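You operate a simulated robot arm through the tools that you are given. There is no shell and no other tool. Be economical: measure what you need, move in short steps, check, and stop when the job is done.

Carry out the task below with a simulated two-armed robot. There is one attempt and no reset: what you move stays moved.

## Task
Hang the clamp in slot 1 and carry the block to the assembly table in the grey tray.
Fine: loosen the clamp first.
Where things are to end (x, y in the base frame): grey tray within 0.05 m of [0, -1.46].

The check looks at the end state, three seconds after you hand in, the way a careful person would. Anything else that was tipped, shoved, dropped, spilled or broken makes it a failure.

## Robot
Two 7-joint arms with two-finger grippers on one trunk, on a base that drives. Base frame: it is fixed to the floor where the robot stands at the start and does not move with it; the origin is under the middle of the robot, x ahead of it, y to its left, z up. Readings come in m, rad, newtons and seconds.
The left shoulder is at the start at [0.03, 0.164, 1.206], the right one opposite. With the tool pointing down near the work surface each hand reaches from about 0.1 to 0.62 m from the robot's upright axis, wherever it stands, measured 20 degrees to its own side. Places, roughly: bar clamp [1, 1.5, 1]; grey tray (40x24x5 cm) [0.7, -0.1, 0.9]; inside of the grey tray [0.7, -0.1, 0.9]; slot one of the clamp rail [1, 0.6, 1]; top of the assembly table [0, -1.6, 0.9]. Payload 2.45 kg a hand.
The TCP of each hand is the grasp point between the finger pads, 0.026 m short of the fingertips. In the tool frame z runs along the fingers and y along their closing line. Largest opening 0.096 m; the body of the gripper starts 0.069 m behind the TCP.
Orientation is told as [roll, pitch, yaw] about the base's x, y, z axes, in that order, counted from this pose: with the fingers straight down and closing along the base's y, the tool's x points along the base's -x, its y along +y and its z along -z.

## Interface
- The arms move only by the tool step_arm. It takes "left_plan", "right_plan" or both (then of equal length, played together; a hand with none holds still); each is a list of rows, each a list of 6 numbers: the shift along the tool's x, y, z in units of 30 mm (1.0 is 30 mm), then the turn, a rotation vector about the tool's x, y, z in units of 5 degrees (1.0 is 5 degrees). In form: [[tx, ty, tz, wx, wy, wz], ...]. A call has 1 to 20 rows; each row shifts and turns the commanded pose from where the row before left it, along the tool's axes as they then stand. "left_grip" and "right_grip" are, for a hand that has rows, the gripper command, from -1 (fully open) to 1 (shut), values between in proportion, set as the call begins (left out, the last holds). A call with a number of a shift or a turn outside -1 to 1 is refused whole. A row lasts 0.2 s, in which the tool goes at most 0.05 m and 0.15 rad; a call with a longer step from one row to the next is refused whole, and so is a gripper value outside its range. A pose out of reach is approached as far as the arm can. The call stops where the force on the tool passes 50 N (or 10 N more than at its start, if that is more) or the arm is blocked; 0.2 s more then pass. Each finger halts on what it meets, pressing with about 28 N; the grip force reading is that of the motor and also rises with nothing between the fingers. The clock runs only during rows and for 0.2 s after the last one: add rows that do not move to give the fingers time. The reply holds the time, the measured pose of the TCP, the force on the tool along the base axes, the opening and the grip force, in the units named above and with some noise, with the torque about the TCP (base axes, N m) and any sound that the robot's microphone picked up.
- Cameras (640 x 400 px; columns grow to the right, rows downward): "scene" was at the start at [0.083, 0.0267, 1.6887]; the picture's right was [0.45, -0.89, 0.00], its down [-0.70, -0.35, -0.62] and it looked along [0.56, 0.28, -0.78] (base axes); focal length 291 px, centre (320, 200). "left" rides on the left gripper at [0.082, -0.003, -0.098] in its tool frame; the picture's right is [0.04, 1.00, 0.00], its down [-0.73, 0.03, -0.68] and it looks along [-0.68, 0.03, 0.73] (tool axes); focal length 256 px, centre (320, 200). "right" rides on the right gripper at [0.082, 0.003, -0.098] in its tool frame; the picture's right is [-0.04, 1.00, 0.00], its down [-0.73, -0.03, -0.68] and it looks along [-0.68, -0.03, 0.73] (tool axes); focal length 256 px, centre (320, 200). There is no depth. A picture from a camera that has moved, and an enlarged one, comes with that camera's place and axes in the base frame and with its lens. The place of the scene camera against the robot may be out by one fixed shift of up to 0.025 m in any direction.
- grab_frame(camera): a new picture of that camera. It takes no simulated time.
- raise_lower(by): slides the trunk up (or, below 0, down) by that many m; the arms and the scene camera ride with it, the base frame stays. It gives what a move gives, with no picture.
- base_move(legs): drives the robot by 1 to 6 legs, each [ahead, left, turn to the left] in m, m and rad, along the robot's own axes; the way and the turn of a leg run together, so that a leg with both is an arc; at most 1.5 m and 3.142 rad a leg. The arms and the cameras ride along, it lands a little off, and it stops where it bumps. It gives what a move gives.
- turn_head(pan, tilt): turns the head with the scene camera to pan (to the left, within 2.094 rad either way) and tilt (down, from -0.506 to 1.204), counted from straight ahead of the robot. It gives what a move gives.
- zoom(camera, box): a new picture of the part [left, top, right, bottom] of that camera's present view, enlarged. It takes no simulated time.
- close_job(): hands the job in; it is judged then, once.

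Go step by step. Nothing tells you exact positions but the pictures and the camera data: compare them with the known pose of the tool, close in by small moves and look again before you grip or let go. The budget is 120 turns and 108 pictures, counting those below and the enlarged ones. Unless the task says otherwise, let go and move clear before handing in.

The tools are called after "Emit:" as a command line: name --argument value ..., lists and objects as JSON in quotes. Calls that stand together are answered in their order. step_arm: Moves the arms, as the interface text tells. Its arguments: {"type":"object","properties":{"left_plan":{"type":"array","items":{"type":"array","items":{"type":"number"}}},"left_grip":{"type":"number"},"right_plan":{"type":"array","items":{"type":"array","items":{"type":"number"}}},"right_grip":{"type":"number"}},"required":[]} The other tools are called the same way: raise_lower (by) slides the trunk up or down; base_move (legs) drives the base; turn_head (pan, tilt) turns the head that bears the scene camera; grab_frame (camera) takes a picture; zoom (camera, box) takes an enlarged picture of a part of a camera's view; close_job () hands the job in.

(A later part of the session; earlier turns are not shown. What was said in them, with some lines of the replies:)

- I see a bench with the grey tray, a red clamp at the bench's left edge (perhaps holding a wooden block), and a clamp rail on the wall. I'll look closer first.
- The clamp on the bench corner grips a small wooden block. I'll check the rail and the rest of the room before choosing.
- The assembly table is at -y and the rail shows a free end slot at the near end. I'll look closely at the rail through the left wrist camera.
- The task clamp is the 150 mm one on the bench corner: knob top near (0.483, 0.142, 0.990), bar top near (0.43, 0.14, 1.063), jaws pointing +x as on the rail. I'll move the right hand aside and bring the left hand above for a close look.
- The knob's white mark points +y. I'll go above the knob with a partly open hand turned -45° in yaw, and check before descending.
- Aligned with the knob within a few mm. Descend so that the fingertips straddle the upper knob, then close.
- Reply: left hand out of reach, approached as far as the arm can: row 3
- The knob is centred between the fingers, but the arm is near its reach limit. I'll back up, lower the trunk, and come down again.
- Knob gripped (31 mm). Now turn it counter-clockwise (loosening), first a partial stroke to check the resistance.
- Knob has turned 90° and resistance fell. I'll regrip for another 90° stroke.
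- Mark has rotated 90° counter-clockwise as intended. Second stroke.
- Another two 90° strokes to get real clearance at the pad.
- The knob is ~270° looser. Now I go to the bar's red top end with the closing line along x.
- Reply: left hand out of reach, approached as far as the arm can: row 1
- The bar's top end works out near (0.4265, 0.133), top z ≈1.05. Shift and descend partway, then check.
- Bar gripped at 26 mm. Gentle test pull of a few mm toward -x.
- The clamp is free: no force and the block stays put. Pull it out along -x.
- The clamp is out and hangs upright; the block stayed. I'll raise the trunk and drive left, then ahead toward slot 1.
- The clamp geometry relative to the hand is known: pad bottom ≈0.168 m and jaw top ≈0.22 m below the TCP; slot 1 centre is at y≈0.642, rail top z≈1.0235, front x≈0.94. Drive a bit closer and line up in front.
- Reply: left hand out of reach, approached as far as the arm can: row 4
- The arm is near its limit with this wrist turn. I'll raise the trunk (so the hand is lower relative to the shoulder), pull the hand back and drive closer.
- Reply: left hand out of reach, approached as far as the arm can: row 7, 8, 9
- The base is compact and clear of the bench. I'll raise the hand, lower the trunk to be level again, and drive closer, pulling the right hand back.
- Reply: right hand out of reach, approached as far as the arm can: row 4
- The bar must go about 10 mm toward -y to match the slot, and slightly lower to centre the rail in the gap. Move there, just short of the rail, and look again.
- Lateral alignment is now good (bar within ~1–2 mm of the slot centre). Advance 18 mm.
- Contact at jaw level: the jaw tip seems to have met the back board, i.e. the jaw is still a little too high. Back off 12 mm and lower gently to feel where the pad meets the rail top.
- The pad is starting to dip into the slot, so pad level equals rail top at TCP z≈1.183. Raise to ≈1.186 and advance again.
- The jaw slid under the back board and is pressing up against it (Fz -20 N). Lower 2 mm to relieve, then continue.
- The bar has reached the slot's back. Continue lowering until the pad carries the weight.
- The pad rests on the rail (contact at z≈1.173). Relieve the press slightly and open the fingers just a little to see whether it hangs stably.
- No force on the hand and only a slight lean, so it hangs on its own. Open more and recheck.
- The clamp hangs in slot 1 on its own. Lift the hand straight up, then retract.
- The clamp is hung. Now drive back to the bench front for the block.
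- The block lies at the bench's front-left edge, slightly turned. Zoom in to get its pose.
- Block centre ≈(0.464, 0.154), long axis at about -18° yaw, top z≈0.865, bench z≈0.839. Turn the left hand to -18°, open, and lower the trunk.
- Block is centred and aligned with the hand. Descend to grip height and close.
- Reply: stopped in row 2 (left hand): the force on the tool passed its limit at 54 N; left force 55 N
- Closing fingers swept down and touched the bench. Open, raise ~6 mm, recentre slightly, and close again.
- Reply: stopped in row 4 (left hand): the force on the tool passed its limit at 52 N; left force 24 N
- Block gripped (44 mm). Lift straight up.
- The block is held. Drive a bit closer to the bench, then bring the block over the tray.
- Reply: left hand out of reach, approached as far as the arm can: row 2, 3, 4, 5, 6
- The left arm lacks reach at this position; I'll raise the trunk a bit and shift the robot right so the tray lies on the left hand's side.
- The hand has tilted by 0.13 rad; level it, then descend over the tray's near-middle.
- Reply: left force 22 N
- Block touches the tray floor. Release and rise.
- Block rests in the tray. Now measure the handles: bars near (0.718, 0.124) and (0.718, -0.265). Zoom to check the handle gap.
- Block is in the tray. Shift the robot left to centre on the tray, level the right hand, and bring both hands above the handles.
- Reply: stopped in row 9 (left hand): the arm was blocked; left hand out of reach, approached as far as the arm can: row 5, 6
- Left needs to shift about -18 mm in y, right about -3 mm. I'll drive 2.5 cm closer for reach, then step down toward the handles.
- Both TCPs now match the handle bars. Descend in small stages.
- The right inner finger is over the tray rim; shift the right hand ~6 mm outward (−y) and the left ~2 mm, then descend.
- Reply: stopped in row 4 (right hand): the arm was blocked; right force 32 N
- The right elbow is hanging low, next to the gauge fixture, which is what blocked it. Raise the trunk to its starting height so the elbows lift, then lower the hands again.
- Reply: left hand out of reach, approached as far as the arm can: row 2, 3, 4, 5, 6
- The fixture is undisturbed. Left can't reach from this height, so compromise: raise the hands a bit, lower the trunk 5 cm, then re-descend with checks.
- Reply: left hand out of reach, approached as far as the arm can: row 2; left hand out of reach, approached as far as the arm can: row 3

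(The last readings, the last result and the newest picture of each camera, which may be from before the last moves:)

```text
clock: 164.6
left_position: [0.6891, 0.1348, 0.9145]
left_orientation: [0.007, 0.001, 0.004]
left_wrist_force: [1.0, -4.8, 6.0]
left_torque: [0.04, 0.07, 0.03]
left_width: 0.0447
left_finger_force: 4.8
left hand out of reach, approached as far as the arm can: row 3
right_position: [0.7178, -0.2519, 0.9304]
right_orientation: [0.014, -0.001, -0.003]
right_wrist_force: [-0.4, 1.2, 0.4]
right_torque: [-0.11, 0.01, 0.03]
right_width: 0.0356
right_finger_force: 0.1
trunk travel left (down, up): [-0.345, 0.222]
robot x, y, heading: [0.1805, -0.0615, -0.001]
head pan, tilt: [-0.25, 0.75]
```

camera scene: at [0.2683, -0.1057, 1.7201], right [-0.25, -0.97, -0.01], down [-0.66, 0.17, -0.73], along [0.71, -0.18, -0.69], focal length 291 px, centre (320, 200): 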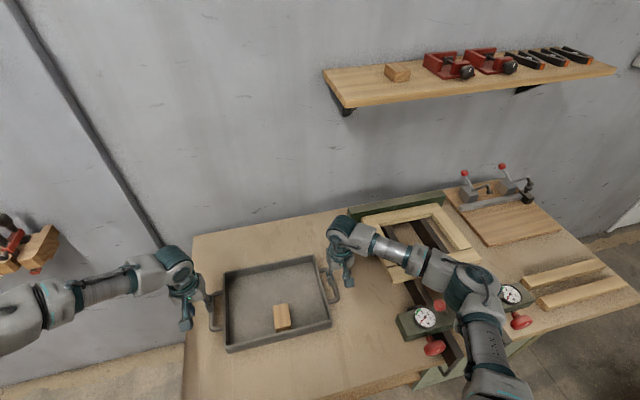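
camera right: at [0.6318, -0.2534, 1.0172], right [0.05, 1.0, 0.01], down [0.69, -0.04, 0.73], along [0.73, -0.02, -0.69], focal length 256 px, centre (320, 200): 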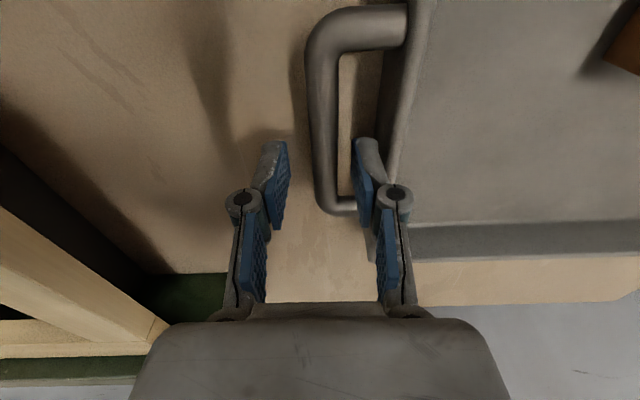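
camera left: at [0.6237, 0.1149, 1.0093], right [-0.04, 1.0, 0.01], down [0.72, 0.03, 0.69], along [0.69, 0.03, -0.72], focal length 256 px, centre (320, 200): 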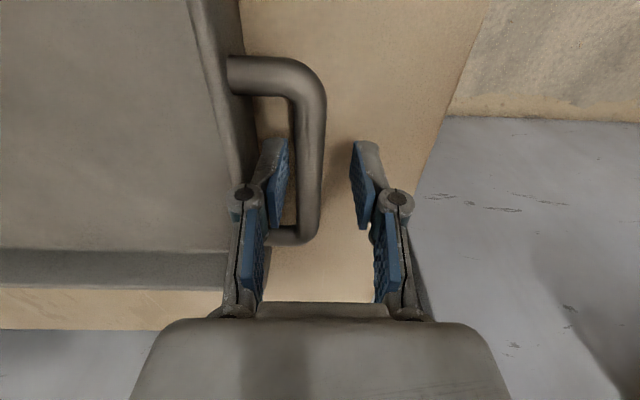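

The left inner finger is resting on the bar; lift off. Better plan: pull the tray toward me with both closed hands pushing its near wall from inside, so the handles are well in reach and the elbow clears the fixture.

Emit:
step_arm --left_plan '[[0, 0, -1, 0, 0, 0], [0, 0, -1, 0, 0, 0], [0, 0, -1, 0, 0, 0], [0.5, -0.9, 0, 0, 0, 0], [0.5, -0.9, 0, 0, 0, 0], [0.5, -0.9, 0, 0, 0, 0], [0.45, -0.8, 0, 0, 0, 0], [0, 0, 0, 0, 0, 0], [0, 0, 0, 0, 0, 0], [0, 0, 0, 0, 0, 0]]' --left_grip 1 --right_plan '[[0, 0, -1, 0, 0, 0], [0, 0, -1, 0, 0, 0], [0, 0, -0.5, 0, 0, 0], [0.7, 0.7, 0, 0, 0, 0], [0.7, 0.7, 0, 0, 0, 0], [0.7, 0.7, 0, 0, 0, 0], [0.8, 0.6, 0, 0, 0, 0], [0, 0, 0, 0, 0, 0], [0, 0, 0, 0, 0, 0], [0, 0, 0, 0, 0, 0]]' --right_grip 1

Emit:
grab_frame --camera "left"

```text
clock: 166.8
left_position: [0.62, 0.0503, 1.0103]
left_orientation: [0.006, 0.001, 0.006]
left_wrist_force: [-0.2, -0.1, -0.2]
left_torque: [-0.03, -0.02, -0.01]
left_width: 0.0
left_finger_force: 27.7
left hand out of reach, approached as far as the arm can: row 6, 7
right_position: [0.63, -0.1714, 1.0063]
right_orientation: [0.013, 0.001, -0.002]
right_wrist_force: [0.3, 0.3, -3.0]
right_torque: [0.04, 0.04, -0.09]
right_width: 0.0152
right_finger_force: 27.7
trunk travel left (down, up): [-0.345, 0.222]
robot x, y, heading: [0.1809, -0.0639, -0.002]
head pan, tilt: [-0.25, 0.75]
```

```text
9 pictures are left
camera left: at [0.5386, 0.0459, 1.1075], right [-0.04, 1.0, 0.01], down [0.73, 0.03, 0.68], along [0.68, 0.03, -0.73], focal length 256 px, centre (320, 200)
```

left: 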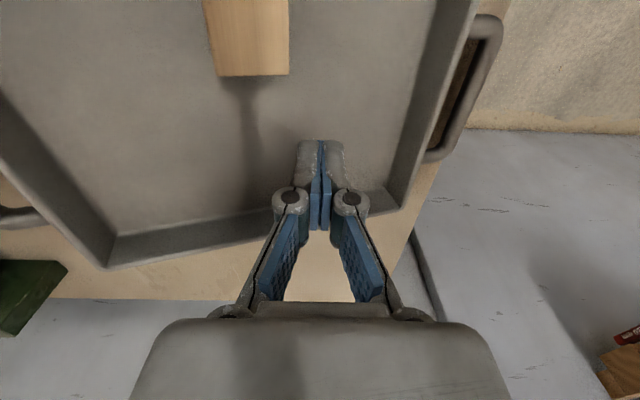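

The right hand closed on the handle and carried that side along. Check the state before moving anything.

Emit:
grab_frame --camera "scene"

```text
8 pictures are left
camera scene: at [0.283, -0.0924, 1.6702], right [-0.25, -0.97, 0.0], down [-0.66, 0.17, -0.73], along [0.71, -0.18, -0.69], focal length 291 px, centre (320, 200)
```

scene: 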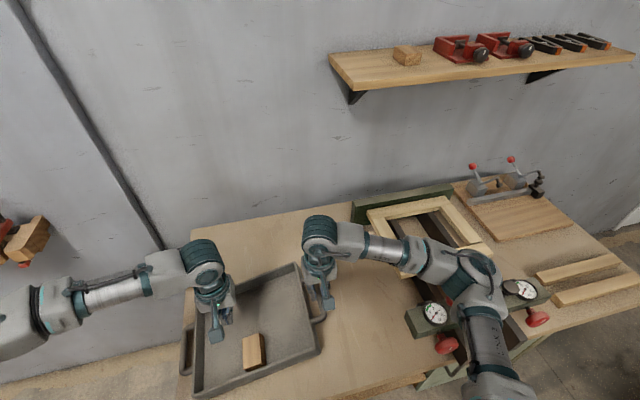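

The tray is tilted ~11° by the right hand but block and tray are safe, and the handle is well gripped. Lower the right side slowly while moving it back toward -y, so the tray ends flat and closer to me.

Emit:
step_arm --right_plan '[[0, -0.25, 0.25, 0, 0, 0], [0, -0.25, 0.25, 0, 0, 0], [0, -0.25, 0.25, 0, 0, 0], [0, -0.25, 0.25, 0, 0, 0], [0, -0.25, 0.25, 0, 0, 0], [0, -0.25, 0.25, 0, 0, 0], [0, -0.25, 0.25, 0, 0, 0], [0, -0.25, 0.25, 0, 0, 0], [0, -0.25, 0.2, 0, 0, 0], [0, -0.25, 0.2, 0, 0, 0], [0, 0, 0, 0, 0, 0], [0, 0, 0, 0, 0, 0]]'

Emit:
grab_frame --camera "left"

```text
clock: 169.4
left_position: [0.6198, 0.0492, 1.0098]
left_orientation: [0.004, 0.002, 0.004]
left_wrist_force: [-0.4, 0.1, -0.2]
left_torque: [-0.01, 0.0, 0.04]
left_width: 0.0
left_finger_force: 27.6
right_position: [0.6303, -0.2459, 0.9324]
right_orientation: [0.014, 0.003, -0.004]
right_wrist_force: [-1.0, 0.8, -2.9]
right_torque: [-0.03, 0.17, -0.01]
right_width: 0.0151
right_finger_force: 27.9
trunk travel left (down, up): [-0.345, 0.222]
robot x, y, heading: [0.1783, -0.0604, -0.001]
head pan, tilt: [-0.25, 0.75]
```

```text
7 pictures are left
camera left: at [0.5387, 0.0454, 1.1075], right [-0.04, 1.0, 0.01], down [0.73, 0.03, 0.68], along [0.68, 0.03, -0.73], focal length 256 px, centre (320, 200)
```

left: 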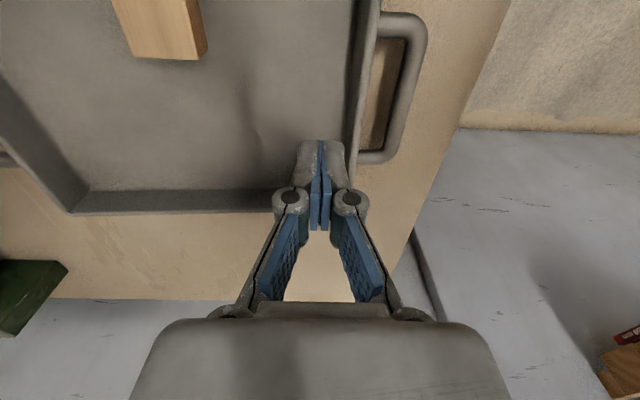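

Tray is flat again, now ~9 cm closer, with the right hand still on its handle. The left handle bar is now at ≈(0.618, 0.119). Move the left hand over it.

Emit:
step_arm --left_plan '[[0, 0.8, 0, 0, 0, 0], [0, 0.8, 0, 0, 0, 0], [0, 0.75, 0, 0, 0, 0], [0, 0, 0.8, 0, 0, 0], [0, 0, 0.6, 0, 0, 0], [0, 0, 0, 0, 0, 0], [0, 0, 0, 0, 0, 0], [0, 0, 0, 0, 0, 0]]' --left_grip 0.2

Emit:
grab_frame --camera "left"

```text
clock: 171.2
left_position: [0.623, 0.1214, 0.9669]
left_orientation: [0.008, 0.002, 0.007]
left_wrist_force: [-0.5, 0.7, 0.1]
left_torque: [-0.01, -0.02, 0.03]
left_width: 0.0386
left_finger_force: 0.0
right_position: [0.6316, -0.2448, 0.9337]
right_orientation: [0.015, 0.003, -0.001]
right_wrist_force: [-1.0, 0.5, -2.5]
right_torque: [0.0, -0.01, 0.04]
right_width: 0.0152
right_finger_force: 28.2
trunk travel left (down, up): [-0.345, 0.222]
robot x, y, heading: [0.1791, -0.0599, -0.001]
head pan, tilt: [-0.25, 0.75]
```

```text
6 pictures are left
camera left: at [0.5412, 0.1165, 1.0651], right [-0.04, 1.0, 0.01], down [0.73, 0.03, 0.68], along [0.68, 0.04, -0.74], focal length 256 px, centre (320, 200)
```

left: 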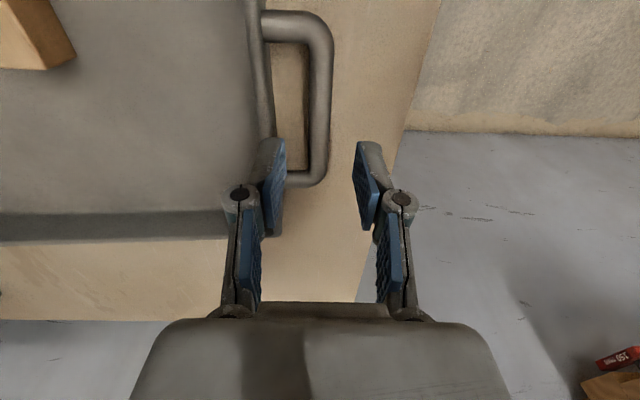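

Well centred. Descend and close on the left handle.

Emit:
step_arm --left_plan '[[0, 0, 0.5, 0, 0, 0], [0, 0, 0.5, 0, 0, 0], [0, 0, 0.4, 0, 0, 0], [0, 0, 0, 0, 0, 0]]'

Emit:
step_arm --left_plan '[[0, 0, 0, 0, 0, 0], [0, 0, 0, 0, 0, 0], [0, 0, 0, 0, 0, 0]]' --left_grip 1

```text
clock: 172.2
left_position: [0.6212, 0.1209, 0.9231]
left_orientation: [0.006, 0.0, 0.002]
left_wrist_force: [-0.8, 0.4, -0.7]
left_torque: [0.01, 0.03, 0.0]
left_width: 0.0386
left_finger_force: 0.0
right_position: [0.6315, -0.244, 0.9333]
right_orientation: [0.014, 0.001, -0.004]
right_wrist_force: [0.5, 0.2, -2.7]
right_torque: [-0.02, -0.01, 0.0]
right_width: 0.0156
right_finger_force: 28.1
trunk travel left (down, up): [-0.345, 0.222]
robot x, y, heading: [0.178, -0.0616, 0.0]
head pan, tilt: [-0.25, 0.75]
```

```text
clock: 173.0
left_position: [0.6204, 0.1205, 0.9239]
left_orientation: [0.01, 0.002, 0.006]
left_wrist_force: [1.4, -0.2, -0.5]
left_torque: [-0.01, -0.06, -0.03]
left_width: 0.0001
left_finger_force: 28.0
right_position: [0.6311, -0.2454, 0.9333]
right_orientation: [0.013, 0.001, -0.003]
right_wrist_force: [-0.4, 0.1, -1.8]
right_torque: [0.01, -0.02, 0.02]
right_width: 0.0153
right_finger_force: 28.7
trunk travel left (down, up): [-0.345, 0.222]
robot x, y, heading: [0.1762, -0.0635, -0.001]
head pan, tilt: [-0.25, 0.75]
```

The left fingers closed above the bar. Reopen, go 20 mm lower and close again.

Emit:
step_arm --left_plan '[[0, 0, -0.3, 0, 0, 0], [0, 0, 0, 0, 0, 0], [0, 0, 0, 0, 0, 0]]' --left_grip 0.2

Emit:
step_arm --left_plan '[[0, 0, 0.5, 0, 0, 0], [0, 0, 0.5, 0, 0, 0], [0, 0, 0, 0, 0, 0]]'

Emit:
step_arm --left_plan '[[0, 0, 0, 0, 0, 0], [0, 0, 0, 0, 0, 0], [0, 0, 0, 0, 0, 0]]' --left_grip 1

```text
clock: 173.8
left_position: [0.6209, 0.1206, 0.9329]
left_orientation: [0.01, 0.002, 0.006]
left_wrist_force: [0.2, 0.5, 0.9]
left_torque: [0.03, 0.0, -0.03]
left_width: 0.0383
left_finger_force: 0.1
right_position: [0.631, -0.2466, 0.9346]
right_orientation: [0.015, 0.002, -0.002]
right_wrist_force: [-0.4, 0.4, -2.6]
right_torque: [-0.04, -0.01, 0.0]
right_width: 0.0152
right_finger_force: 28.0
trunk travel left (down, up): [-0.345, 0.222]
robot x, y, heading: [0.1744, -0.0614, -0.001]
head pan, tilt: [-0.25, 0.75]
```

```text
clock: 174.6
left_position: [0.6217, 0.1218, 0.9047]
left_orientation: [0.009, 0.002, 0.005]
left_wrist_force: [0.0, 4.8, 3.0]
left_torque: [-0.13, 0.0, -0.02]
left_width: 0.0351
left_finger_force: 0.2
right_position: [0.6308, -0.2464, 0.9342]
right_orientation: [0.012, 0.002, -0.003]
right_wrist_force: [-0.4, -4.6, -2.0]
right_torque: [-0.07, -0.04, 0.02]
right_width: 0.0155
right_finger_force: 27.6
trunk travel left (down, up): [-0.345, 0.222]
robot x, y, heading: [0.1723, -0.0624, -0.007]
head pan, tilt: [-0.25, 0.75]
```

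```text
clock: 175.4
left_position: [0.6214, 0.1192, 0.9037]
left_orientation: [0.008, 0.001, 0.009]
left_wrist_force: [1.6, -1.9, -0.8]
left_torque: [-0.01, 0.01, 0.69]
left_width: 0.0152
left_finger_force: 27.8
right_position: [0.6322, -0.2448, 0.9333]
right_orientation: [0.014, 0.0, -0.001]
right_wrist_force: [-1.5, 2.2, -3.2]
right_torque: [0.07, -0.19, -0.01]
right_width: 0.0153
right_finger_force: 27.9
trunk travel left (down, up): [-0.345, 0.222]
robot x, y, heading: [0.1771, -0.0595, 0.003]
head pan, tilt: [-0.25, 0.75]
```

Both handles gripped (15 mm each). Lift together gently and check the loads.

Emit:
step_arm --left_plan '[[0, 0, -0.4, 0, 0, 0], [0, 0, -0.5, 0, 0, 0], [0, 0, -0.5, 0, 0, 0], [0, 0, 0, 0, 0, 0], [0, 0, 0, 0, 0, 0]]' --right_plan '[[0, 0, -0.4, 0, 0, 0], [0, 0, -0.5, 0, 0, 0], [0, 0, -0.5, 0, 0, 0], [0, 0, 0, 0, 0, 0], [0, 0, 0, 0, 0, 0]]'

Emit:
grab_frame --camera "scene"

```text
clock: 176.6
left_position: [0.6223, 0.1197, 0.9456]
left_orientation: [0.008, 0.001, 0.003]
left_wrist_force: [0.4, -9.6, -2.6]
left_torque: [-0.14, -0.02, 0.43]
left_width: 0.015
left_finger_force: 27.6
right_position: [0.6288, -0.247, 0.9756]
right_orientation: [0.013, 0.002, -0.002]
right_wrist_force: [-0.6, 10.5, -3.3]
right_torque: [0.25, -0.13, -0.37]
right_width: 0.0157
right_finger_force: 28.0
trunk travel left (down, up): [-0.345, 0.222]
robot x, y, heading: [0.1794, -0.0636, 0.0]
head pan, tilt: [-0.25, 0.75]
```

```text
5 pictures are left
camera scene: at [0.2831, -0.0929, 1.6702], right [-0.25, -0.97, 0.0], down [-0.66, 0.17, -0.73], along [0.71, -0.18, -0.69], focal length 291 px, centre (320, 200)
```

scene: 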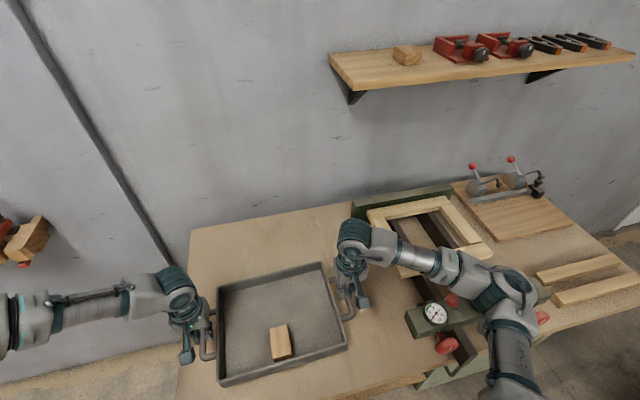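

The tray is lifted level enough with the block inside (≈3 N per hand). Raise via the trunk, back away, turn right, and then look at the assembly table.

Emit:
raise_lower --by 0.12

Emit:
base_move --legs '[[-0.43, 0, 0], [0, 0, -1.571]]'

Emit:
turn_head --pan 0.0 --tilt 0.75

Emit:
grab_frame --camera "scene"

```text
clock: 178.1
left_position: [0.6208, 0.1201, 1.0651]
left_orientation: [0.008, 0.004, 0.005]
left_wrist_force: [2.0, -5.5, -1.6]
left_torque: [-0.08, -0.15, 0.65]
left_width: 0.0151
left_finger_force: 28.0
right_position: [0.6321, -0.2454, 1.0951]
right_orientation: [0.014, 0.004, -0.002]
right_wrist_force: [-1.8, 5.7, -2.8]
right_torque: [0.08, 0.2, 0.12]
right_width: 0.0152
right_finger_force: 27.7
trunk travel left (down, up): [-0.465, 0.102]
robot x, y, heading: [0.1735, -0.0579, -0.005]
head pan, tilt: [-0.25, 0.75]
```

```text
clock: 184.5
left_position: [-0.0485, -0.4974, 1.0659]
left_orientation: [0.007, 0.001, -1.511]
left_wrist_force: [-1.2, -0.8, -2.8]
left_torque: [-0.03, 0.04, 0.7]
left_width: 0.0151
left_finger_force: 27.9
right_position: [-0.4142, -0.5259, 1.0945]
right_orientation: [0.012, 0.003, -1.519]
right_wrist_force: [2.6, 3.1, -2.6]
right_torque: [0.08, -0.02, 0.1]
right_width: 0.0155
right_finger_force: 27.8
trunk travel left (down, up): [-0.465, 0.102]
robot x, y, heading: [-0.2532, -0.0618, -1.519]
head pan, tilt: [-0.25, 0.75]
```

```text
clock: 185.2
left_position: [-0.0498, -0.4935, 1.0676]
left_orientation: [0.009, -0.001, -1.513]
left_wrist_force: [0.2, -2.0, -1.8]
left_torque: [-0.23, -0.03, 0.64]
left_width: 0.0153
left_finger_force: 28.1
right_position: [-0.4141, -0.5222, 1.0966]
right_orientation: [0.012, 0.0, -1.518]
right_wrist_force: [0.7, 2.8, -2.6]
right_torque: [0.25, 0.03, 0.05]
right_width: 0.0156
right_finger_force: 28.1
trunk travel left (down, up): [-0.465, 0.102]
robot x, y, heading: [-0.2561, -0.0614, -1.518]
head pan, tilt: [0.0, 0.75]
```

```text
4 pictures are left
camera scene: at [-0.2402, -0.1465, 1.7901], right [-1.0, -0.05, 0.0], down [-0.04, 0.68, -0.73], along [0.04, -0.73, -0.69], focal length 291 px, centre (320, 200)
```

scene: 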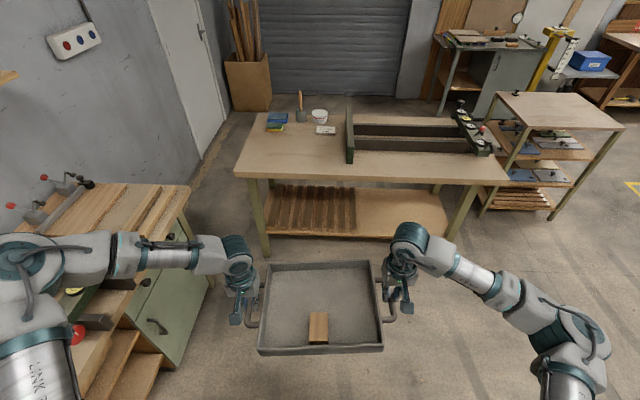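

The way is clear. Turn slightly more, go ahead, sidestep left, then up to the table, stopping about 5 cm short of the final reach.

Emit:
base_move --legs '[[0, 0, -0.182], [0.65, 0, 0], [0, 0.4245, 0], [0.17, 0, 0]]'

Emit:
grab_frame --camera "scene"

```text
clock: 192.8
left_position: [0.1931, -1.3849, 1.0678]
left_orientation: [0.005, -0.004, -1.689]
left_wrist_force: [-1.4, -2.2, -1.6]
left_torque: [-0.12, 0.05, 0.43]
left_width: 0.0154
left_finger_force: 27.9
right_position: [-0.1721, -1.3496, 1.0975]
right_orientation: [0.013, -0.005, -1.696]
right_wrist_force: [1.8, 1.9, -4.0]
right_torque: [0.12, 0.08, -0.11]
right_width: 0.0155
right_finger_force: 27.6
trunk travel left (down, up): [-0.465, 0.102]
robot x, y, heading: [0.0652, -0.9282, -1.696]
head pan, tilt: [0.0, 0.75]
```

```text
3 pictures are left
camera scene: at [0.0578, -1.0042, 1.7903], right [-0.99, 0.12, 0.0], down [0.09, 0.68, -0.73], along [-0.09, -0.73, -0.68], focal length 291 px, centre (320, 200)
```

scene: 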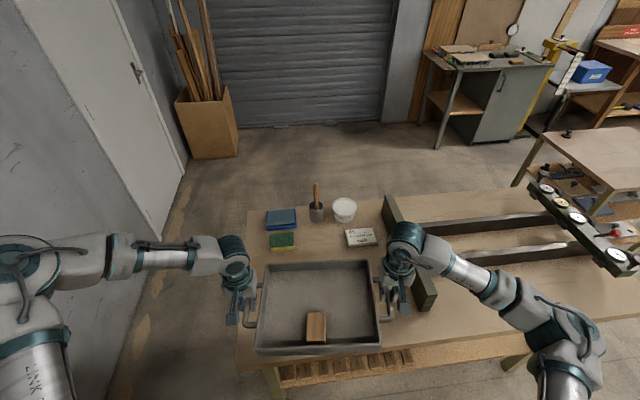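

Fixture, sponge and cup are clear of the landing area. Drive 6 cm ahead and extend both arms ~6 cm.

Emit:
base_move --legs '[[0.06, 0, 0]]'

Emit:
step_arm --left_plan '[[-0.5, 0, 0, 0, 0, 0], [-0.5, 0, 0, 0, 0, 0], [-0.5, 0, 0, 0, 0, 0], [-0.5, 0, 0, 0, 0, 0], [0, 0, 0, 0, 0, 0], [0, 0, 0, 0, 0, 0], [0, 0, 0, 0, 0, 0]]' --right_plan '[[-0.5, 0, 0, 0, 0, 0], [-0.5, 0, 0, 0, 0, 0], [-0.5, 0, 0, 0, 0, 0], [-0.5, 0, 0, 0, 0, 0], [0, 0, 0, 0, 0, 0], [0, 0, 0, 0, 0, 0], [0, 0, 0, 0, 0, 0]]'

```text
clock: 193.8
left_position: [0.1941, -1.4386, 1.0701]
left_orientation: [-0.003, -0.01, -1.688]
left_wrist_force: [-0.6, -0.6, -1.8]
left_torque: [-0.3, 0.18, 0.45]
left_width: 0.0154
left_finger_force: 27.8
right_position: [-0.1696, -1.4048, 1.1019]
right_orientation: [0.005, -0.012, -1.695]
right_wrist_force: [0.9, 1.2, -4.3]
right_torque: [0.32, 0.11, -0.06]
right_width: 0.0155
right_finger_force: 28.0
trunk travel left (down, up): [-0.465, 0.102]
robot x, y, heading: [0.0578, -0.9824, -1.695]
head pan, tilt: [0.0, 0.75]
```

```text
clock: 195.4
left_position: [0.1771, -1.5043, 1.0702]
left_orientation: [0.004, -0.005, -1.686]
left_wrist_force: [-0.7, -0.1, -1.6]
left_torque: [0.08, 0.13, 0.45]
left_width: 0.0149
left_finger_force: 27.8
right_position: [-0.1861, -1.4676, 1.101]
right_orientation: [0.01, -0.006, -1.696]
right_wrist_force: [-0.3, 1.2, -3.9]
right_torque: [-0.09, 0.07, -0.21]
right_width: 0.0153
right_finger_force: 28.1
trunk travel left (down, up): [-0.465, 0.102]
robot x, y, heading: [0.0542, -0.9882, -1.692]
head pan, tilt: [0.0, 0.75]
```

Tray centre is about (-0.004, -1.481). Lower with the trunk 10 cm, then feel for the table with small arm steps.

Emit:
raise_lower --by -0.1

Emit:
step_arm --left_plan '[[0, 0, 0.2, 0, 0, 0], [0, 0, 0.2, 0, 0, 0], [0, 0, 0.2, 0, 0, 0], [0, 0, 0, 0, 0, 0]]' --right_plan '[[0, 0, 0.2, 0, 0, 0], [0, 0, 0.2, 0, 0, 0], [0, 0, 0.2, 0, 0, 0], [0, 0, 0, 0, 0, 0]]'

Emit:
grab_frame --camera "scene"

```text
clock: 196.7
left_position: [0.1978, -1.5045, 0.9682]
left_orientation: [-0.011, -0.006, -1.686]
left_wrist_force: [-2.6, -1.0, -2.4]
left_torque: [-0.3, 0.08, 0.55]
left_width: 0.0151
left_finger_force: 27.6
right_position: [-0.1658, -1.4697, 1.0037]
right_orientation: [-0.004, -0.006, -1.692]
right_wrist_force: [4.3, 0.4, -2.8]
right_torque: [0.28, -0.04, -0.3]
right_width: 0.0154
right_finger_force: 28.1
trunk travel left (down, up): [-0.365, 0.202]
robot x, y, heading: [0.0543, -0.9867, -1.696]
head pan, tilt: [0.0, 0.75]
```

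```text
clock: 197.7
left_position: [0.1974, -1.5052, 0.9484]
left_orientation: [-0.012, -0.005, -1.685]
left_wrist_force: [-6.2, -0.4, -2.6]
left_torque: [0.04, 0.08, 0.54]
left_width: 0.0151
left_finger_force: 27.9
right_position: [-0.166, -1.4689, 0.9857]
right_orientation: [-0.005, -0.007, -1.692]
right_wrist_force: [6.0, 0.8, -2.3]
right_torque: [-0.05, -0.13, -0.1]
right_width: 0.0155
right_finger_force: 28.3
trunk travel left (down, up): [-0.365, 0.202]
robot x, y, heading: [0.0624, -0.9851, -1.696]
head pan, tilt: [0.0, 0.75]
```

```text
2 pictures are left
camera scene: at [0.0692, -1.0906, 1.6901], right [-0.99, 0.12, 0.01], down [0.08, 0.68, -0.73], along [-0.09, -0.72, -0.69], focal length 291 px, centre (320, 200)
```

scene: 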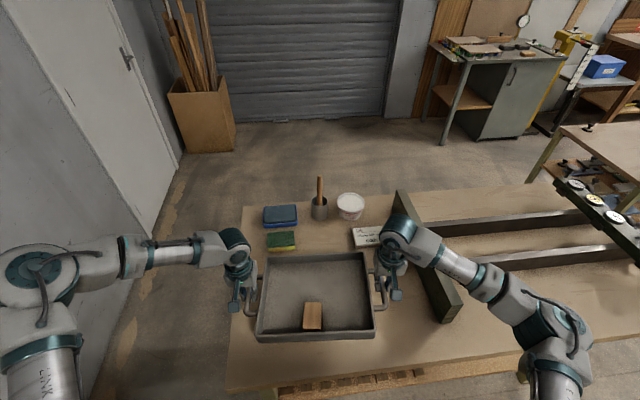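

Emit:
step_arm --left_plan '[[0, 0, 0.2, 0, 0, 0], [0, 0, 0.2, 0, 0, 0], [0, 0, 0.2, 0, 0, 0], [0, 0, 0, 0, 0, 0]]' --right_plan '[[0, 0, 0.2, 0, 0, 0], [0, 0, 0.2, 0, 0, 0], [0, 0, 0.2, 0, 0, 0], [0, 0, 0, 0, 0, 0]]'

Emit:
step_arm --left_plan '[[0, 0, 0.2, 0, 0, 0], [0, 0, 0, 0, 0, 0]]' --right_plan '[[0, 0, 0.2, 0, 0, 0], [0, 0, 0, 0, 0, 0]]'

Emit:
step_arm --left_plan '[[0, 0, 0.2, 0, 0, 0], [0, 0, 0, 0, 0, 0]]' --right_plan '[[0, 0, 0.2, 0, 0, 0], [0, 0, 0, 0, 0, 0]]'

```text
clock: 198.7
left_position: [0.1958, -1.5029, 0.933]
left_orientation: [-0.01, -0.004, -1.688]
left_wrist_force: [-8.8, -0.1, -2.2]
left_torque: [-0.23, 0.23, 0.53]
left_width: 0.0152
left_finger_force: 28.1
right_position: [-0.1686, -1.4679, 0.9661]
right_orientation: [-0.003, -0.005, -1.693]
right_wrist_force: [10.0, 0.1, -2.8]
right_torque: [0.22, -0.16, -0.2]
right_width: 0.0156
right_finger_force: 27.6
trunk travel left (down, up): [-0.365, 0.202]
robot x, y, heading: [0.0543, -0.9888, -1.694]
head pan, tilt: [0.0, 0.75]
```

```text
clock: 199.3
left_position: [0.1869, -1.5037, 0.9275]
left_orientation: [-0.003, -0.005, -1.687]
left_wrist_force: [-5.3, -0.6, -1.5]
left_torque: [-0.06, 0.14, 0.65]
left_width: 0.0153
left_finger_force: 27.7
right_position: [-0.1768, -1.4675, 0.9586]
right_orientation: [0.004, -0.005, -1.695]
right_wrist_force: [4.5, 1.5, -3.4]
right_torque: [0.04, -0.02, -0.1]
right_width: 0.0154
right_finger_force: 28.0
trunk travel left (down, up): [-0.365, 0.202]
robot x, y, heading: [0.0596, -0.9897, -1.693]
head pan, tilt: [0.0, 0.75]
```

```text
clock: 199.9
left_position: [0.1878, -1.5029, 0.9202]
left_orientation: [-0.003, -0.005, -1.685]
left_wrist_force: [1.6, -2.4, -3.6]
left_torque: [0.05, -0.09, 0.66]
left_width: 0.0154
left_finger_force: 28.2
right_position: [-0.1759, -1.4693, 0.9526]
right_orientation: [0.0, -0.006, -1.694]
right_wrist_force: [-2.3, 1.1, -2.1]
right_torque: [0.0, -0.05, 0.05]
right_width: 0.0152
right_finger_force: 28.3
trunk travel left (down, up): [-0.365, 0.202]
robot x, y, heading: [0.0563, -0.9845, -1.698]
head pan, tilt: [0.0, 0.75]
```

Emit:
step_arm --left_plan '[[0, 0, 0.2, 0, 0, 0], [0, 0, 0, 0, 0, 0]]' --right_plan '[[0, 0, 0.2, 0, 0, 0], [0, 0, 0, 0, 0, 0]]'

Emit:
step_arm --left_plan '[[0, 0, 0.15, 0, 0, 0], [0, 0, 0, 0, 0, 0]]' --right_plan '[[0, 0, 0.15, 0, 0, 0], [0, 0, 0, 0, 0, 0]]'

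Emit:
step_arm --left_plan '[[0, 0, 0.15, 0, 0, 0], [0, 0, 0, 0, 0, 0]]' --right_plan '[[0, 0, 0.15, 0, 0, 0], [0, 0, 0, 0, 0, 0]]'

```text
clock: 200.5
left_position: [0.1929, -1.5017, 0.9149]
left_orientation: [-0.007, -0.006, -1.687]
left_wrist_force: [1.9, -2.6, -3.2]
left_torque: [0.03, -0.01, 0.65]
left_width: 0.0157
left_finger_force: 28.1
right_position: [-0.1708, -1.4688, 0.9472]
right_orientation: [0.0, -0.004, -1.694]
right_wrist_force: [-1.0, 2.1, -3.2]
right_torque: [0.0, 0.06, 0.19]
right_width: 0.0152
right_finger_force: 27.7
trunk travel left (down, up): [-0.365, 0.202]
robot x, y, heading: [0.0557, -0.9883, -1.696]
head pan, tilt: [0.0, 0.75]
```

```text
clock: 201.1
left_position: [0.1902, -1.5005, 0.9119]
left_orientation: [-0.007, -0.006, -1.687]
left_wrist_force: [-4.8, -2.9, -2.9]
left_torque: [0.02, 0.08, 0.72]
left_width: 0.0153
left_finger_force: 27.5
left hand out of reach, approached as far as the arm can: row 1
right_position: [-0.1716, -1.468, 0.9419]
right_orientation: [0.004, -0.006, -1.694]
right_wrist_force: [5.0, 1.9, -2.4]
right_torque: [0.03, -0.14, 0.27]
right_width: 0.0153
right_finger_force: 28.0
trunk travel left (down, up): [-0.365, 0.202]
robot x, y, heading: [0.055, -0.9863, -1.693]
head pan, tilt: [0.0, 0.75]
```

```text
clock: 201.7
left_position: [0.1931, -1.5013, 0.9109]
left_orientation: [-0.009, -0.009, -1.689]
left_wrist_force: [-20.9, -1.8, -2.5]
left_torque: [-0.01, 0.32, 0.65]
left_width: 0.0152
left_finger_force: 28.1
right_position: [-0.1716, -1.468, 0.938]
right_orientation: [0.004, -0.005, -1.691]
right_wrist_force: [19.9, 0.0, -3.1]
right_torque: [0.03, -0.46, 0.13]
right_width: 0.0157
right_finger_force: 28.2
trunk travel left (down, up): [-0.365, 0.202]
robot x, y, heading: [0.057, -0.9846, -1.697]
head pan, tilt: [0.0, 0.75]
```

Left arm hits its reach limit; finish the descent with the trunk in small steps, after relieving the sideways stretch.

Emit:
step_arm --left_plan '[[0.1, -0.08, 0, 0, 0, 0], [0, 0, 0, 0, 0, 0]]' --right_plan '[[0.1, 0.02, 0, 0, 0, 0], [0, 0, 0, 0, 0, 0]]'

Emit:
raise_lower --by -0.006

Emit:
raise_lower --by -0.006

```text
clock: 202.3
left_position: [0.1917, -1.4972, 0.9086]
left_orientation: [-0.006, -0.006, -1.688]
left_wrist_force: [-19.3, -0.7, -1.0]
left_torque: [-0.11, 0.31, 0.66]
left_width: 0.0156
left_finger_force: 28.2
right_position: [-0.1725, -1.4657, 0.9384]
right_orientation: [0.004, -0.004, -1.693]
right_wrist_force: [19.3, 0.6, -3.9]
right_torque: [0.16, -0.41, 0.36]
right_width: 0.0158
right_finger_force: 28.1
trunk travel left (down, up): [-0.365, 0.202]
robot x, y, heading: [0.0595, -0.9861, -1.695]
head pan, tilt: [0.0, 0.75]
```

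```text
clock: 202.9
left_position: [0.1928, -1.4976, 0.9042]
left_orientation: [-0.006, -0.012, -1.688]
left_wrist_force: [-14.1, -0.1, 11.6]
left_torque: [-0.1, 0.27, 0.7]
left_width: 0.0153
left_finger_force: 27.5
right_position: [-0.1725, -1.4641, 0.9338]
right_orientation: [0.001, -0.007, -1.693]
right_wrist_force: [17.5, 1.8, -3.1]
right_torque: [0.55, -0.4, 0.21]
right_width: 0.0155
right_finger_force: 28.1
trunk travel left (down, up): [-0.359, 0.208]
robot x, y, heading: [0.0578, -0.9828, -1.692]
head pan, tilt: [0.0, 0.75]
```

```text
clock: 203.4
left_position: [0.19, -1.4968, 0.8961]
left_orientation: [-0.007, -0.011, -1.687]
left_wrist_force: [-12.4, -0.8, 17.7]
left_torque: [-0.07, 0.11, 0.68]
left_width: 0.015
left_finger_force: 27.9
right_position: [-0.1738, -1.4644, 0.9267]
right_orientation: [0.001, -0.007, -1.696]
right_wrist_force: [11.8, 3.9, -0.9]
right_torque: [-0.6, -0.19, 0.21]
right_width: 0.0157
right_finger_force: 28.0
trunk travel left (down, up): [-0.353, 0.214]
robot x, y, heading: [0.0535, -0.9871, -1.694]
head pan, tilt: [0.0, 0.75]
```

Left side is on the table; lower the right a few more mm and relieve the left.

Emit:
step_arm --left_plan '[[0, -0.05, -0.1, 0, 0, 0], [0, 0, 0, 0, 0, 0]]' --right_plan '[[0, 0.05, 0.1, 0, 0, 0], [0, 0, 0, 0, 0, 0]]'

Emit:
step_arm --right_plan '[[0, 0, 0.1, 0, 0, 0], [0, 0, 0, 0, 0, 0]]'

Emit:
step_arm --right_plan '[[0, 0, 0.1, 0, 0, 0], [0, 0, 0, 0, 0, 0]]'

```text
clock: 204.0
left_position: [0.1924, -1.4972, 0.8982]
left_orientation: [-0.003, -0.003, -1.686]
left_wrist_force: [2.1, -2.8, -3.0]
left_torque: [-0.21, -0.04, 0.64]
left_width: 0.0149
left_finger_force: 28.1
right_position: [-0.1732, -1.4671, 0.9221]
right_orientation: [-0.002, -0.001, -1.695]
right_wrist_force: [-2.7, 3.7, -2.2]
right_torque: [0.22, 0.01, 0.46]
right_width: 0.0154
right_finger_force: 28.4
trunk travel left (down, up): [-0.353, 0.214]
robot x, y, heading: [0.0552, -0.9869, -1.694]
head pan, tilt: [0.0, 0.75]
```

```text
clock: 204.6
left_position: [0.1927, -1.4978, 0.8999]
left_orientation: [-0.003, -0.005, -1.687]
left_wrist_force: [14.3, -3.1, -3.5]
left_torque: [0.4, -0.13, 0.65]
left_width: 0.0152
left_finger_force: 28.6
right_position: [-0.1736, -1.4663, 0.9211]
right_orientation: [0.0, -0.007, -1.696]
right_wrist_force: [-14.1, 4.2, -2.4]
right_torque: [-0.35, 0.3, 0.32]
right_width: 0.0152
right_finger_force: 27.8
trunk travel left (down, up): [-0.353, 0.214]
robot x, y, heading: [0.0583, -0.9877, -1.701]
head pan, tilt: [0.0, 0.75]
```

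```text
clock: 205.2
left_position: [0.1903, -1.497, 0.8999]
left_orientation: [-0.003, -0.007, -1.685]
left_wrist_force: [24.8, -4.4, -2.3]
left_torque: [0.29, -0.2, 0.63]
left_width: 0.0148
left_finger_force: 28.1
right_position: [-0.1727, -1.4662, 0.917]
right_orientation: [-0.002, -0.005, -1.697]
right_wrist_force: [-23.8, 4.8, -3.1]
right_torque: [-0.29, 0.56, 0.25]
right_width: 0.0154
right_finger_force: 27.9
trunk travel left (down, up): [-0.353, 0.214]
robot x, y, heading: [0.0576, -0.982, -1.693]
head pan, tilt: [0.0, 0.75]
```

Emit:
step_arm --left_plan '[[0, 0.04, 0, 0, 0, 0], [0, 0, 0, 0, 0, 0]]' --right_plan '[[0, -0.05, 0.1, 0, 0, 0], [0, 0, 0.1, 0, 0, 0]]'

Emit:
raise_lower --by -0.004

Emit:
grab_frame --camera "right"

```text
clock: 205.8
left_position: [0.1921, -1.4981, 0.9018]
left_orientation: [-0.007, -0.01, -1.688]
left_wrist_force: [18.7, -3.8, -2.4]
left_torque: [0.28, -0.14, 0.73]
left_width: 0.0149
left_finger_force: 28.0
right_position: [-0.1726, -1.4661, 0.913]
right_orientation: [0.002, -0.008, -1.695]
right_wrist_force: [-18.9, 3.4, 6.2]
right_torque: [0.84, 0.37, 0.27]
right_width: 0.0156
right_finger_force: 28.4
trunk travel left (down, up): [-0.353, 0.214]
robot x, y, heading: [0.0566, -0.9885, -1.692]
head pan, tilt: [0.0, 0.75]
```

```text
clock: 206.3
left_position: [0.1921, -1.4979, 0.8998]
left_orientation: [-0.009, -0.014, -1.686]
left_wrist_force: [23.1, -3.4, 20.4]
left_torque: [-0.25, -0.22, 0.69]
left_width: 0.0149
left_finger_force: 28.0
right_position: [-0.1725, -1.4655, 0.9123]
right_orientation: [0.002, -0.015, -1.694]
right_wrist_force: [-22.8, -5.0, 19.5]
right_torque: [-0.19, 0.53, 0.32]
right_width: 0.0151
right_finger_force: 27.2
trunk travel left (down, up): [-0.349, 0.218]
robot x, y, heading: [0.0539, -0.9892, -1.697]
head pan, tilt: [0.0, 0.75]
```

```text
1 pictures are left
camera right: at [-0.1592, -1.3831, 1.0093], right [0.99, -0.16, 0.0], down [-0.12, -0.71, 0.69], along [-0.11, -0.68, -0.73], focal length 256 px, centre (320, 200)
```

right: 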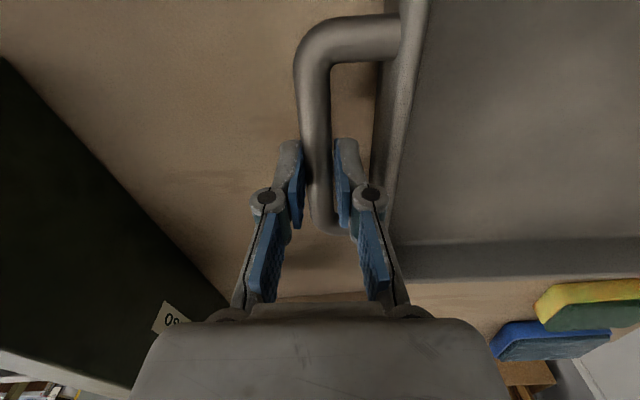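

Both sides are on the table, tray centre ≈(0.010, -1.477). Relieve pressure, open both hands modestly and rise straight up.

Emit:
raise_lower --by 0.003

Emit:
step_arm --left_plan '[[0, 0, 0, 0, 0, 0], [0, 0, 0, 0, 0, 0], [0, 0, 0, 0, 0, 0]]' --left_grip 0.32 --right_plan '[[0, 0, 0, 0, 0, 0], [0, 0, 0, 0, 0, 0], [0, 0, 0, 0, 0, 0]]' --right_grip 0.32

Emit:
step_arm --left_plan '[[0, 0, -0.2, 0, 0, 0], [0, 0, -0.3, 0, 0, 0], [0, 0, 0, 0, 0, 0]]' --right_plan '[[0, 0, -0.2, 0, 0, 0], [0, 0, -0.3, 0, 0, 0], [0, 0, 0, 0, 0, 0]]'

```text
clock: 206.9
left_position: [0.1925, -1.4983, 0.8982]
left_orientation: [-0.007, -0.009, -1.688]
left_wrist_force: [21.1, -5.2, 10.6]
left_torque: [-0.17, -0.19, 0.67]
left_width: 0.0151
left_finger_force: 27.5
right_position: [-0.1732, -1.4649, 0.9109]
right_orientation: [0.002, -0.007, -1.695]
right_wrist_force: [-19.3, -3.1, 11.1]
right_torque: [-0.43, 0.46, 0.17]
right_width: 0.0153
right_finger_force: 28.1
trunk travel left (down, up): [-0.352, 0.215]
robot x, y, heading: [0.0562, -0.9868, -1.695]
head pan, tilt: [0.0, 0.75]
```

```text
clock: 207.7
left_position: [0.1905, -1.498, 0.8981]
left_orientation: [-0.009, -0.005, -1.687]
left_wrist_force: [1.1, 0.3, -0.1]
left_torque: [0.0, 0.0, -0.02]
left_width: 0.0324
left_finger_force: 0.0
right_position: [-0.1729, -1.4652, 0.9099]
right_orientation: [0.004, -0.004, -1.693]
right_wrist_force: [0.2, 0.8, -0.3]
right_torque: [0.0, -0.03, -0.01]
right_width: 0.0327
right_finger_force: 0.0
trunk travel left (down, up): [-0.352, 0.215]
robot x, y, heading: [0.0575, -0.9872, -1.697]
head pan, tilt: [0.0, 0.75]
```

```text
clock: 208.5
left_position: [0.1924, -1.4976, 0.9142]
left_orientation: [-0.008, -0.007, -1.688]
left_wrist_force: [-0.7, -0.3, -0.1]
left_torque: [-0.01, -0.01, 0.05]
left_width: 0.0325
left_finger_force: 0.0
right_position: [-0.1733, -1.4669, 0.9266]
right_orientation: [0.001, -0.006, -1.695]
right_wrist_force: [0.3, -0.3, -0.4]
right_torque: [0.02, -0.01, 0.01]
right_width: 0.0328
right_finger_force: 0.0
trunk travel left (down, up): [-0.352, 0.215]
robot x, y, heading: [0.0605, -0.9865, -1.692]
head pan, tilt: [0.0, 0.75]
```

Released with no forces. Rise with the trunk, back off, and take a last look.

Emit:
raise_lower --by 0.16

Emit:
base_move --legs '[[-0.25, 0, 0]]'

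Emit:
grab_frame --camera "scene"

```text
clock: 210.3
left_position: [0.1919, -1.4973, 1.0731]
left_orientation: [-0.009, -0.009, -1.687]
left_wrist_force: [-0.4, 0.0, 0.1]
left_torque: [0.01, 0.0, 0.04]
left_width: 0.0325
left_finger_force: 0.1
right_position: [-0.1736, -1.4656, 1.0857]
right_orientation: [0.001, -0.006, -1.693]
right_wrist_force: [0.7, 0.4, -0.4]
right_torque: [0.01, 0.01, 0.01]
right_width: 0.0324
right_finger_force: 0.1
trunk travel left (down, up): [-0.512, 0.055]
robot x, y, heading: [0.0567, -0.9889, -1.698]
head pan, tilt: [0.0, 0.75]
```

```text
clock: 212.1
left_position: [0.2244, -1.2496, 1.0734]
left_orientation: [-0.008, -0.007, -1.685]
left_wrist_force: [1.2, 0.0, 0.8]
left_torque: [0.02, -0.03, 0.01]
left_width: 0.0326
left_finger_force: 0.2
right_position: [-0.1421, -1.2184, 1.0841]
right_orientation: [0.002, -0.004, -1.694]
right_wrist_force: [-0.1, -0.3, -0.3]
right_torque: [0.03, -0.01, -0.01]
right_width: 0.0328
right_finger_force: 0.1
trunk travel left (down, up): [-0.512, 0.055]
robot x, y, heading: [0.0887, -0.7371, -1.697]
head pan, tilt: [0.0, 0.75]
```

```text
0 pictures are left
camera scene: at [0.0906, -0.8234, 1.8369], right [-0.99, 0.12, 0.0], down [0.08, 0.68, -0.73], along [-0.09, -0.72, -0.69], focal length 291 px, centre (320, 200)
```

scene: 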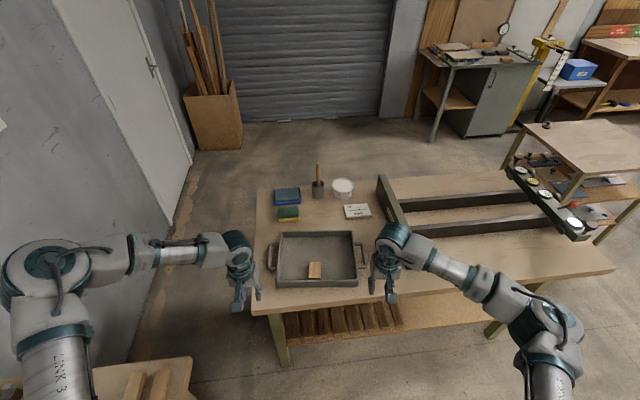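

The tray stands on the assembly table with the block inside, both hands are clear, and the clamp was last seen hanging in slot 1. Handing in.

Emit:
close_job

```text
The job is handed in.
```

The job is handed in: I loosened the clamp and hung it in slot 1. The grey tray, with the block in it, stands on the assembly table at about [0.01, -1.48], which is within the 0.05 m limit.

Where the result is less certain:
- **Clamp:** It rests by its pad on the rail and leans a few millimetres. I did not tighten it again, and I last saw it right after letting go.
- **Tray:** While I was lining up the hands, the right hand closed on a handle by mistake and lifted that side of the tray about 11 degrees. I lowered it again; the block stayed in the tray.
- **Gauge fixture on the bench:** The right arm was stopped close to it once, and its elbow may have touched it. It looked undisturbed in the pictures afterwards.
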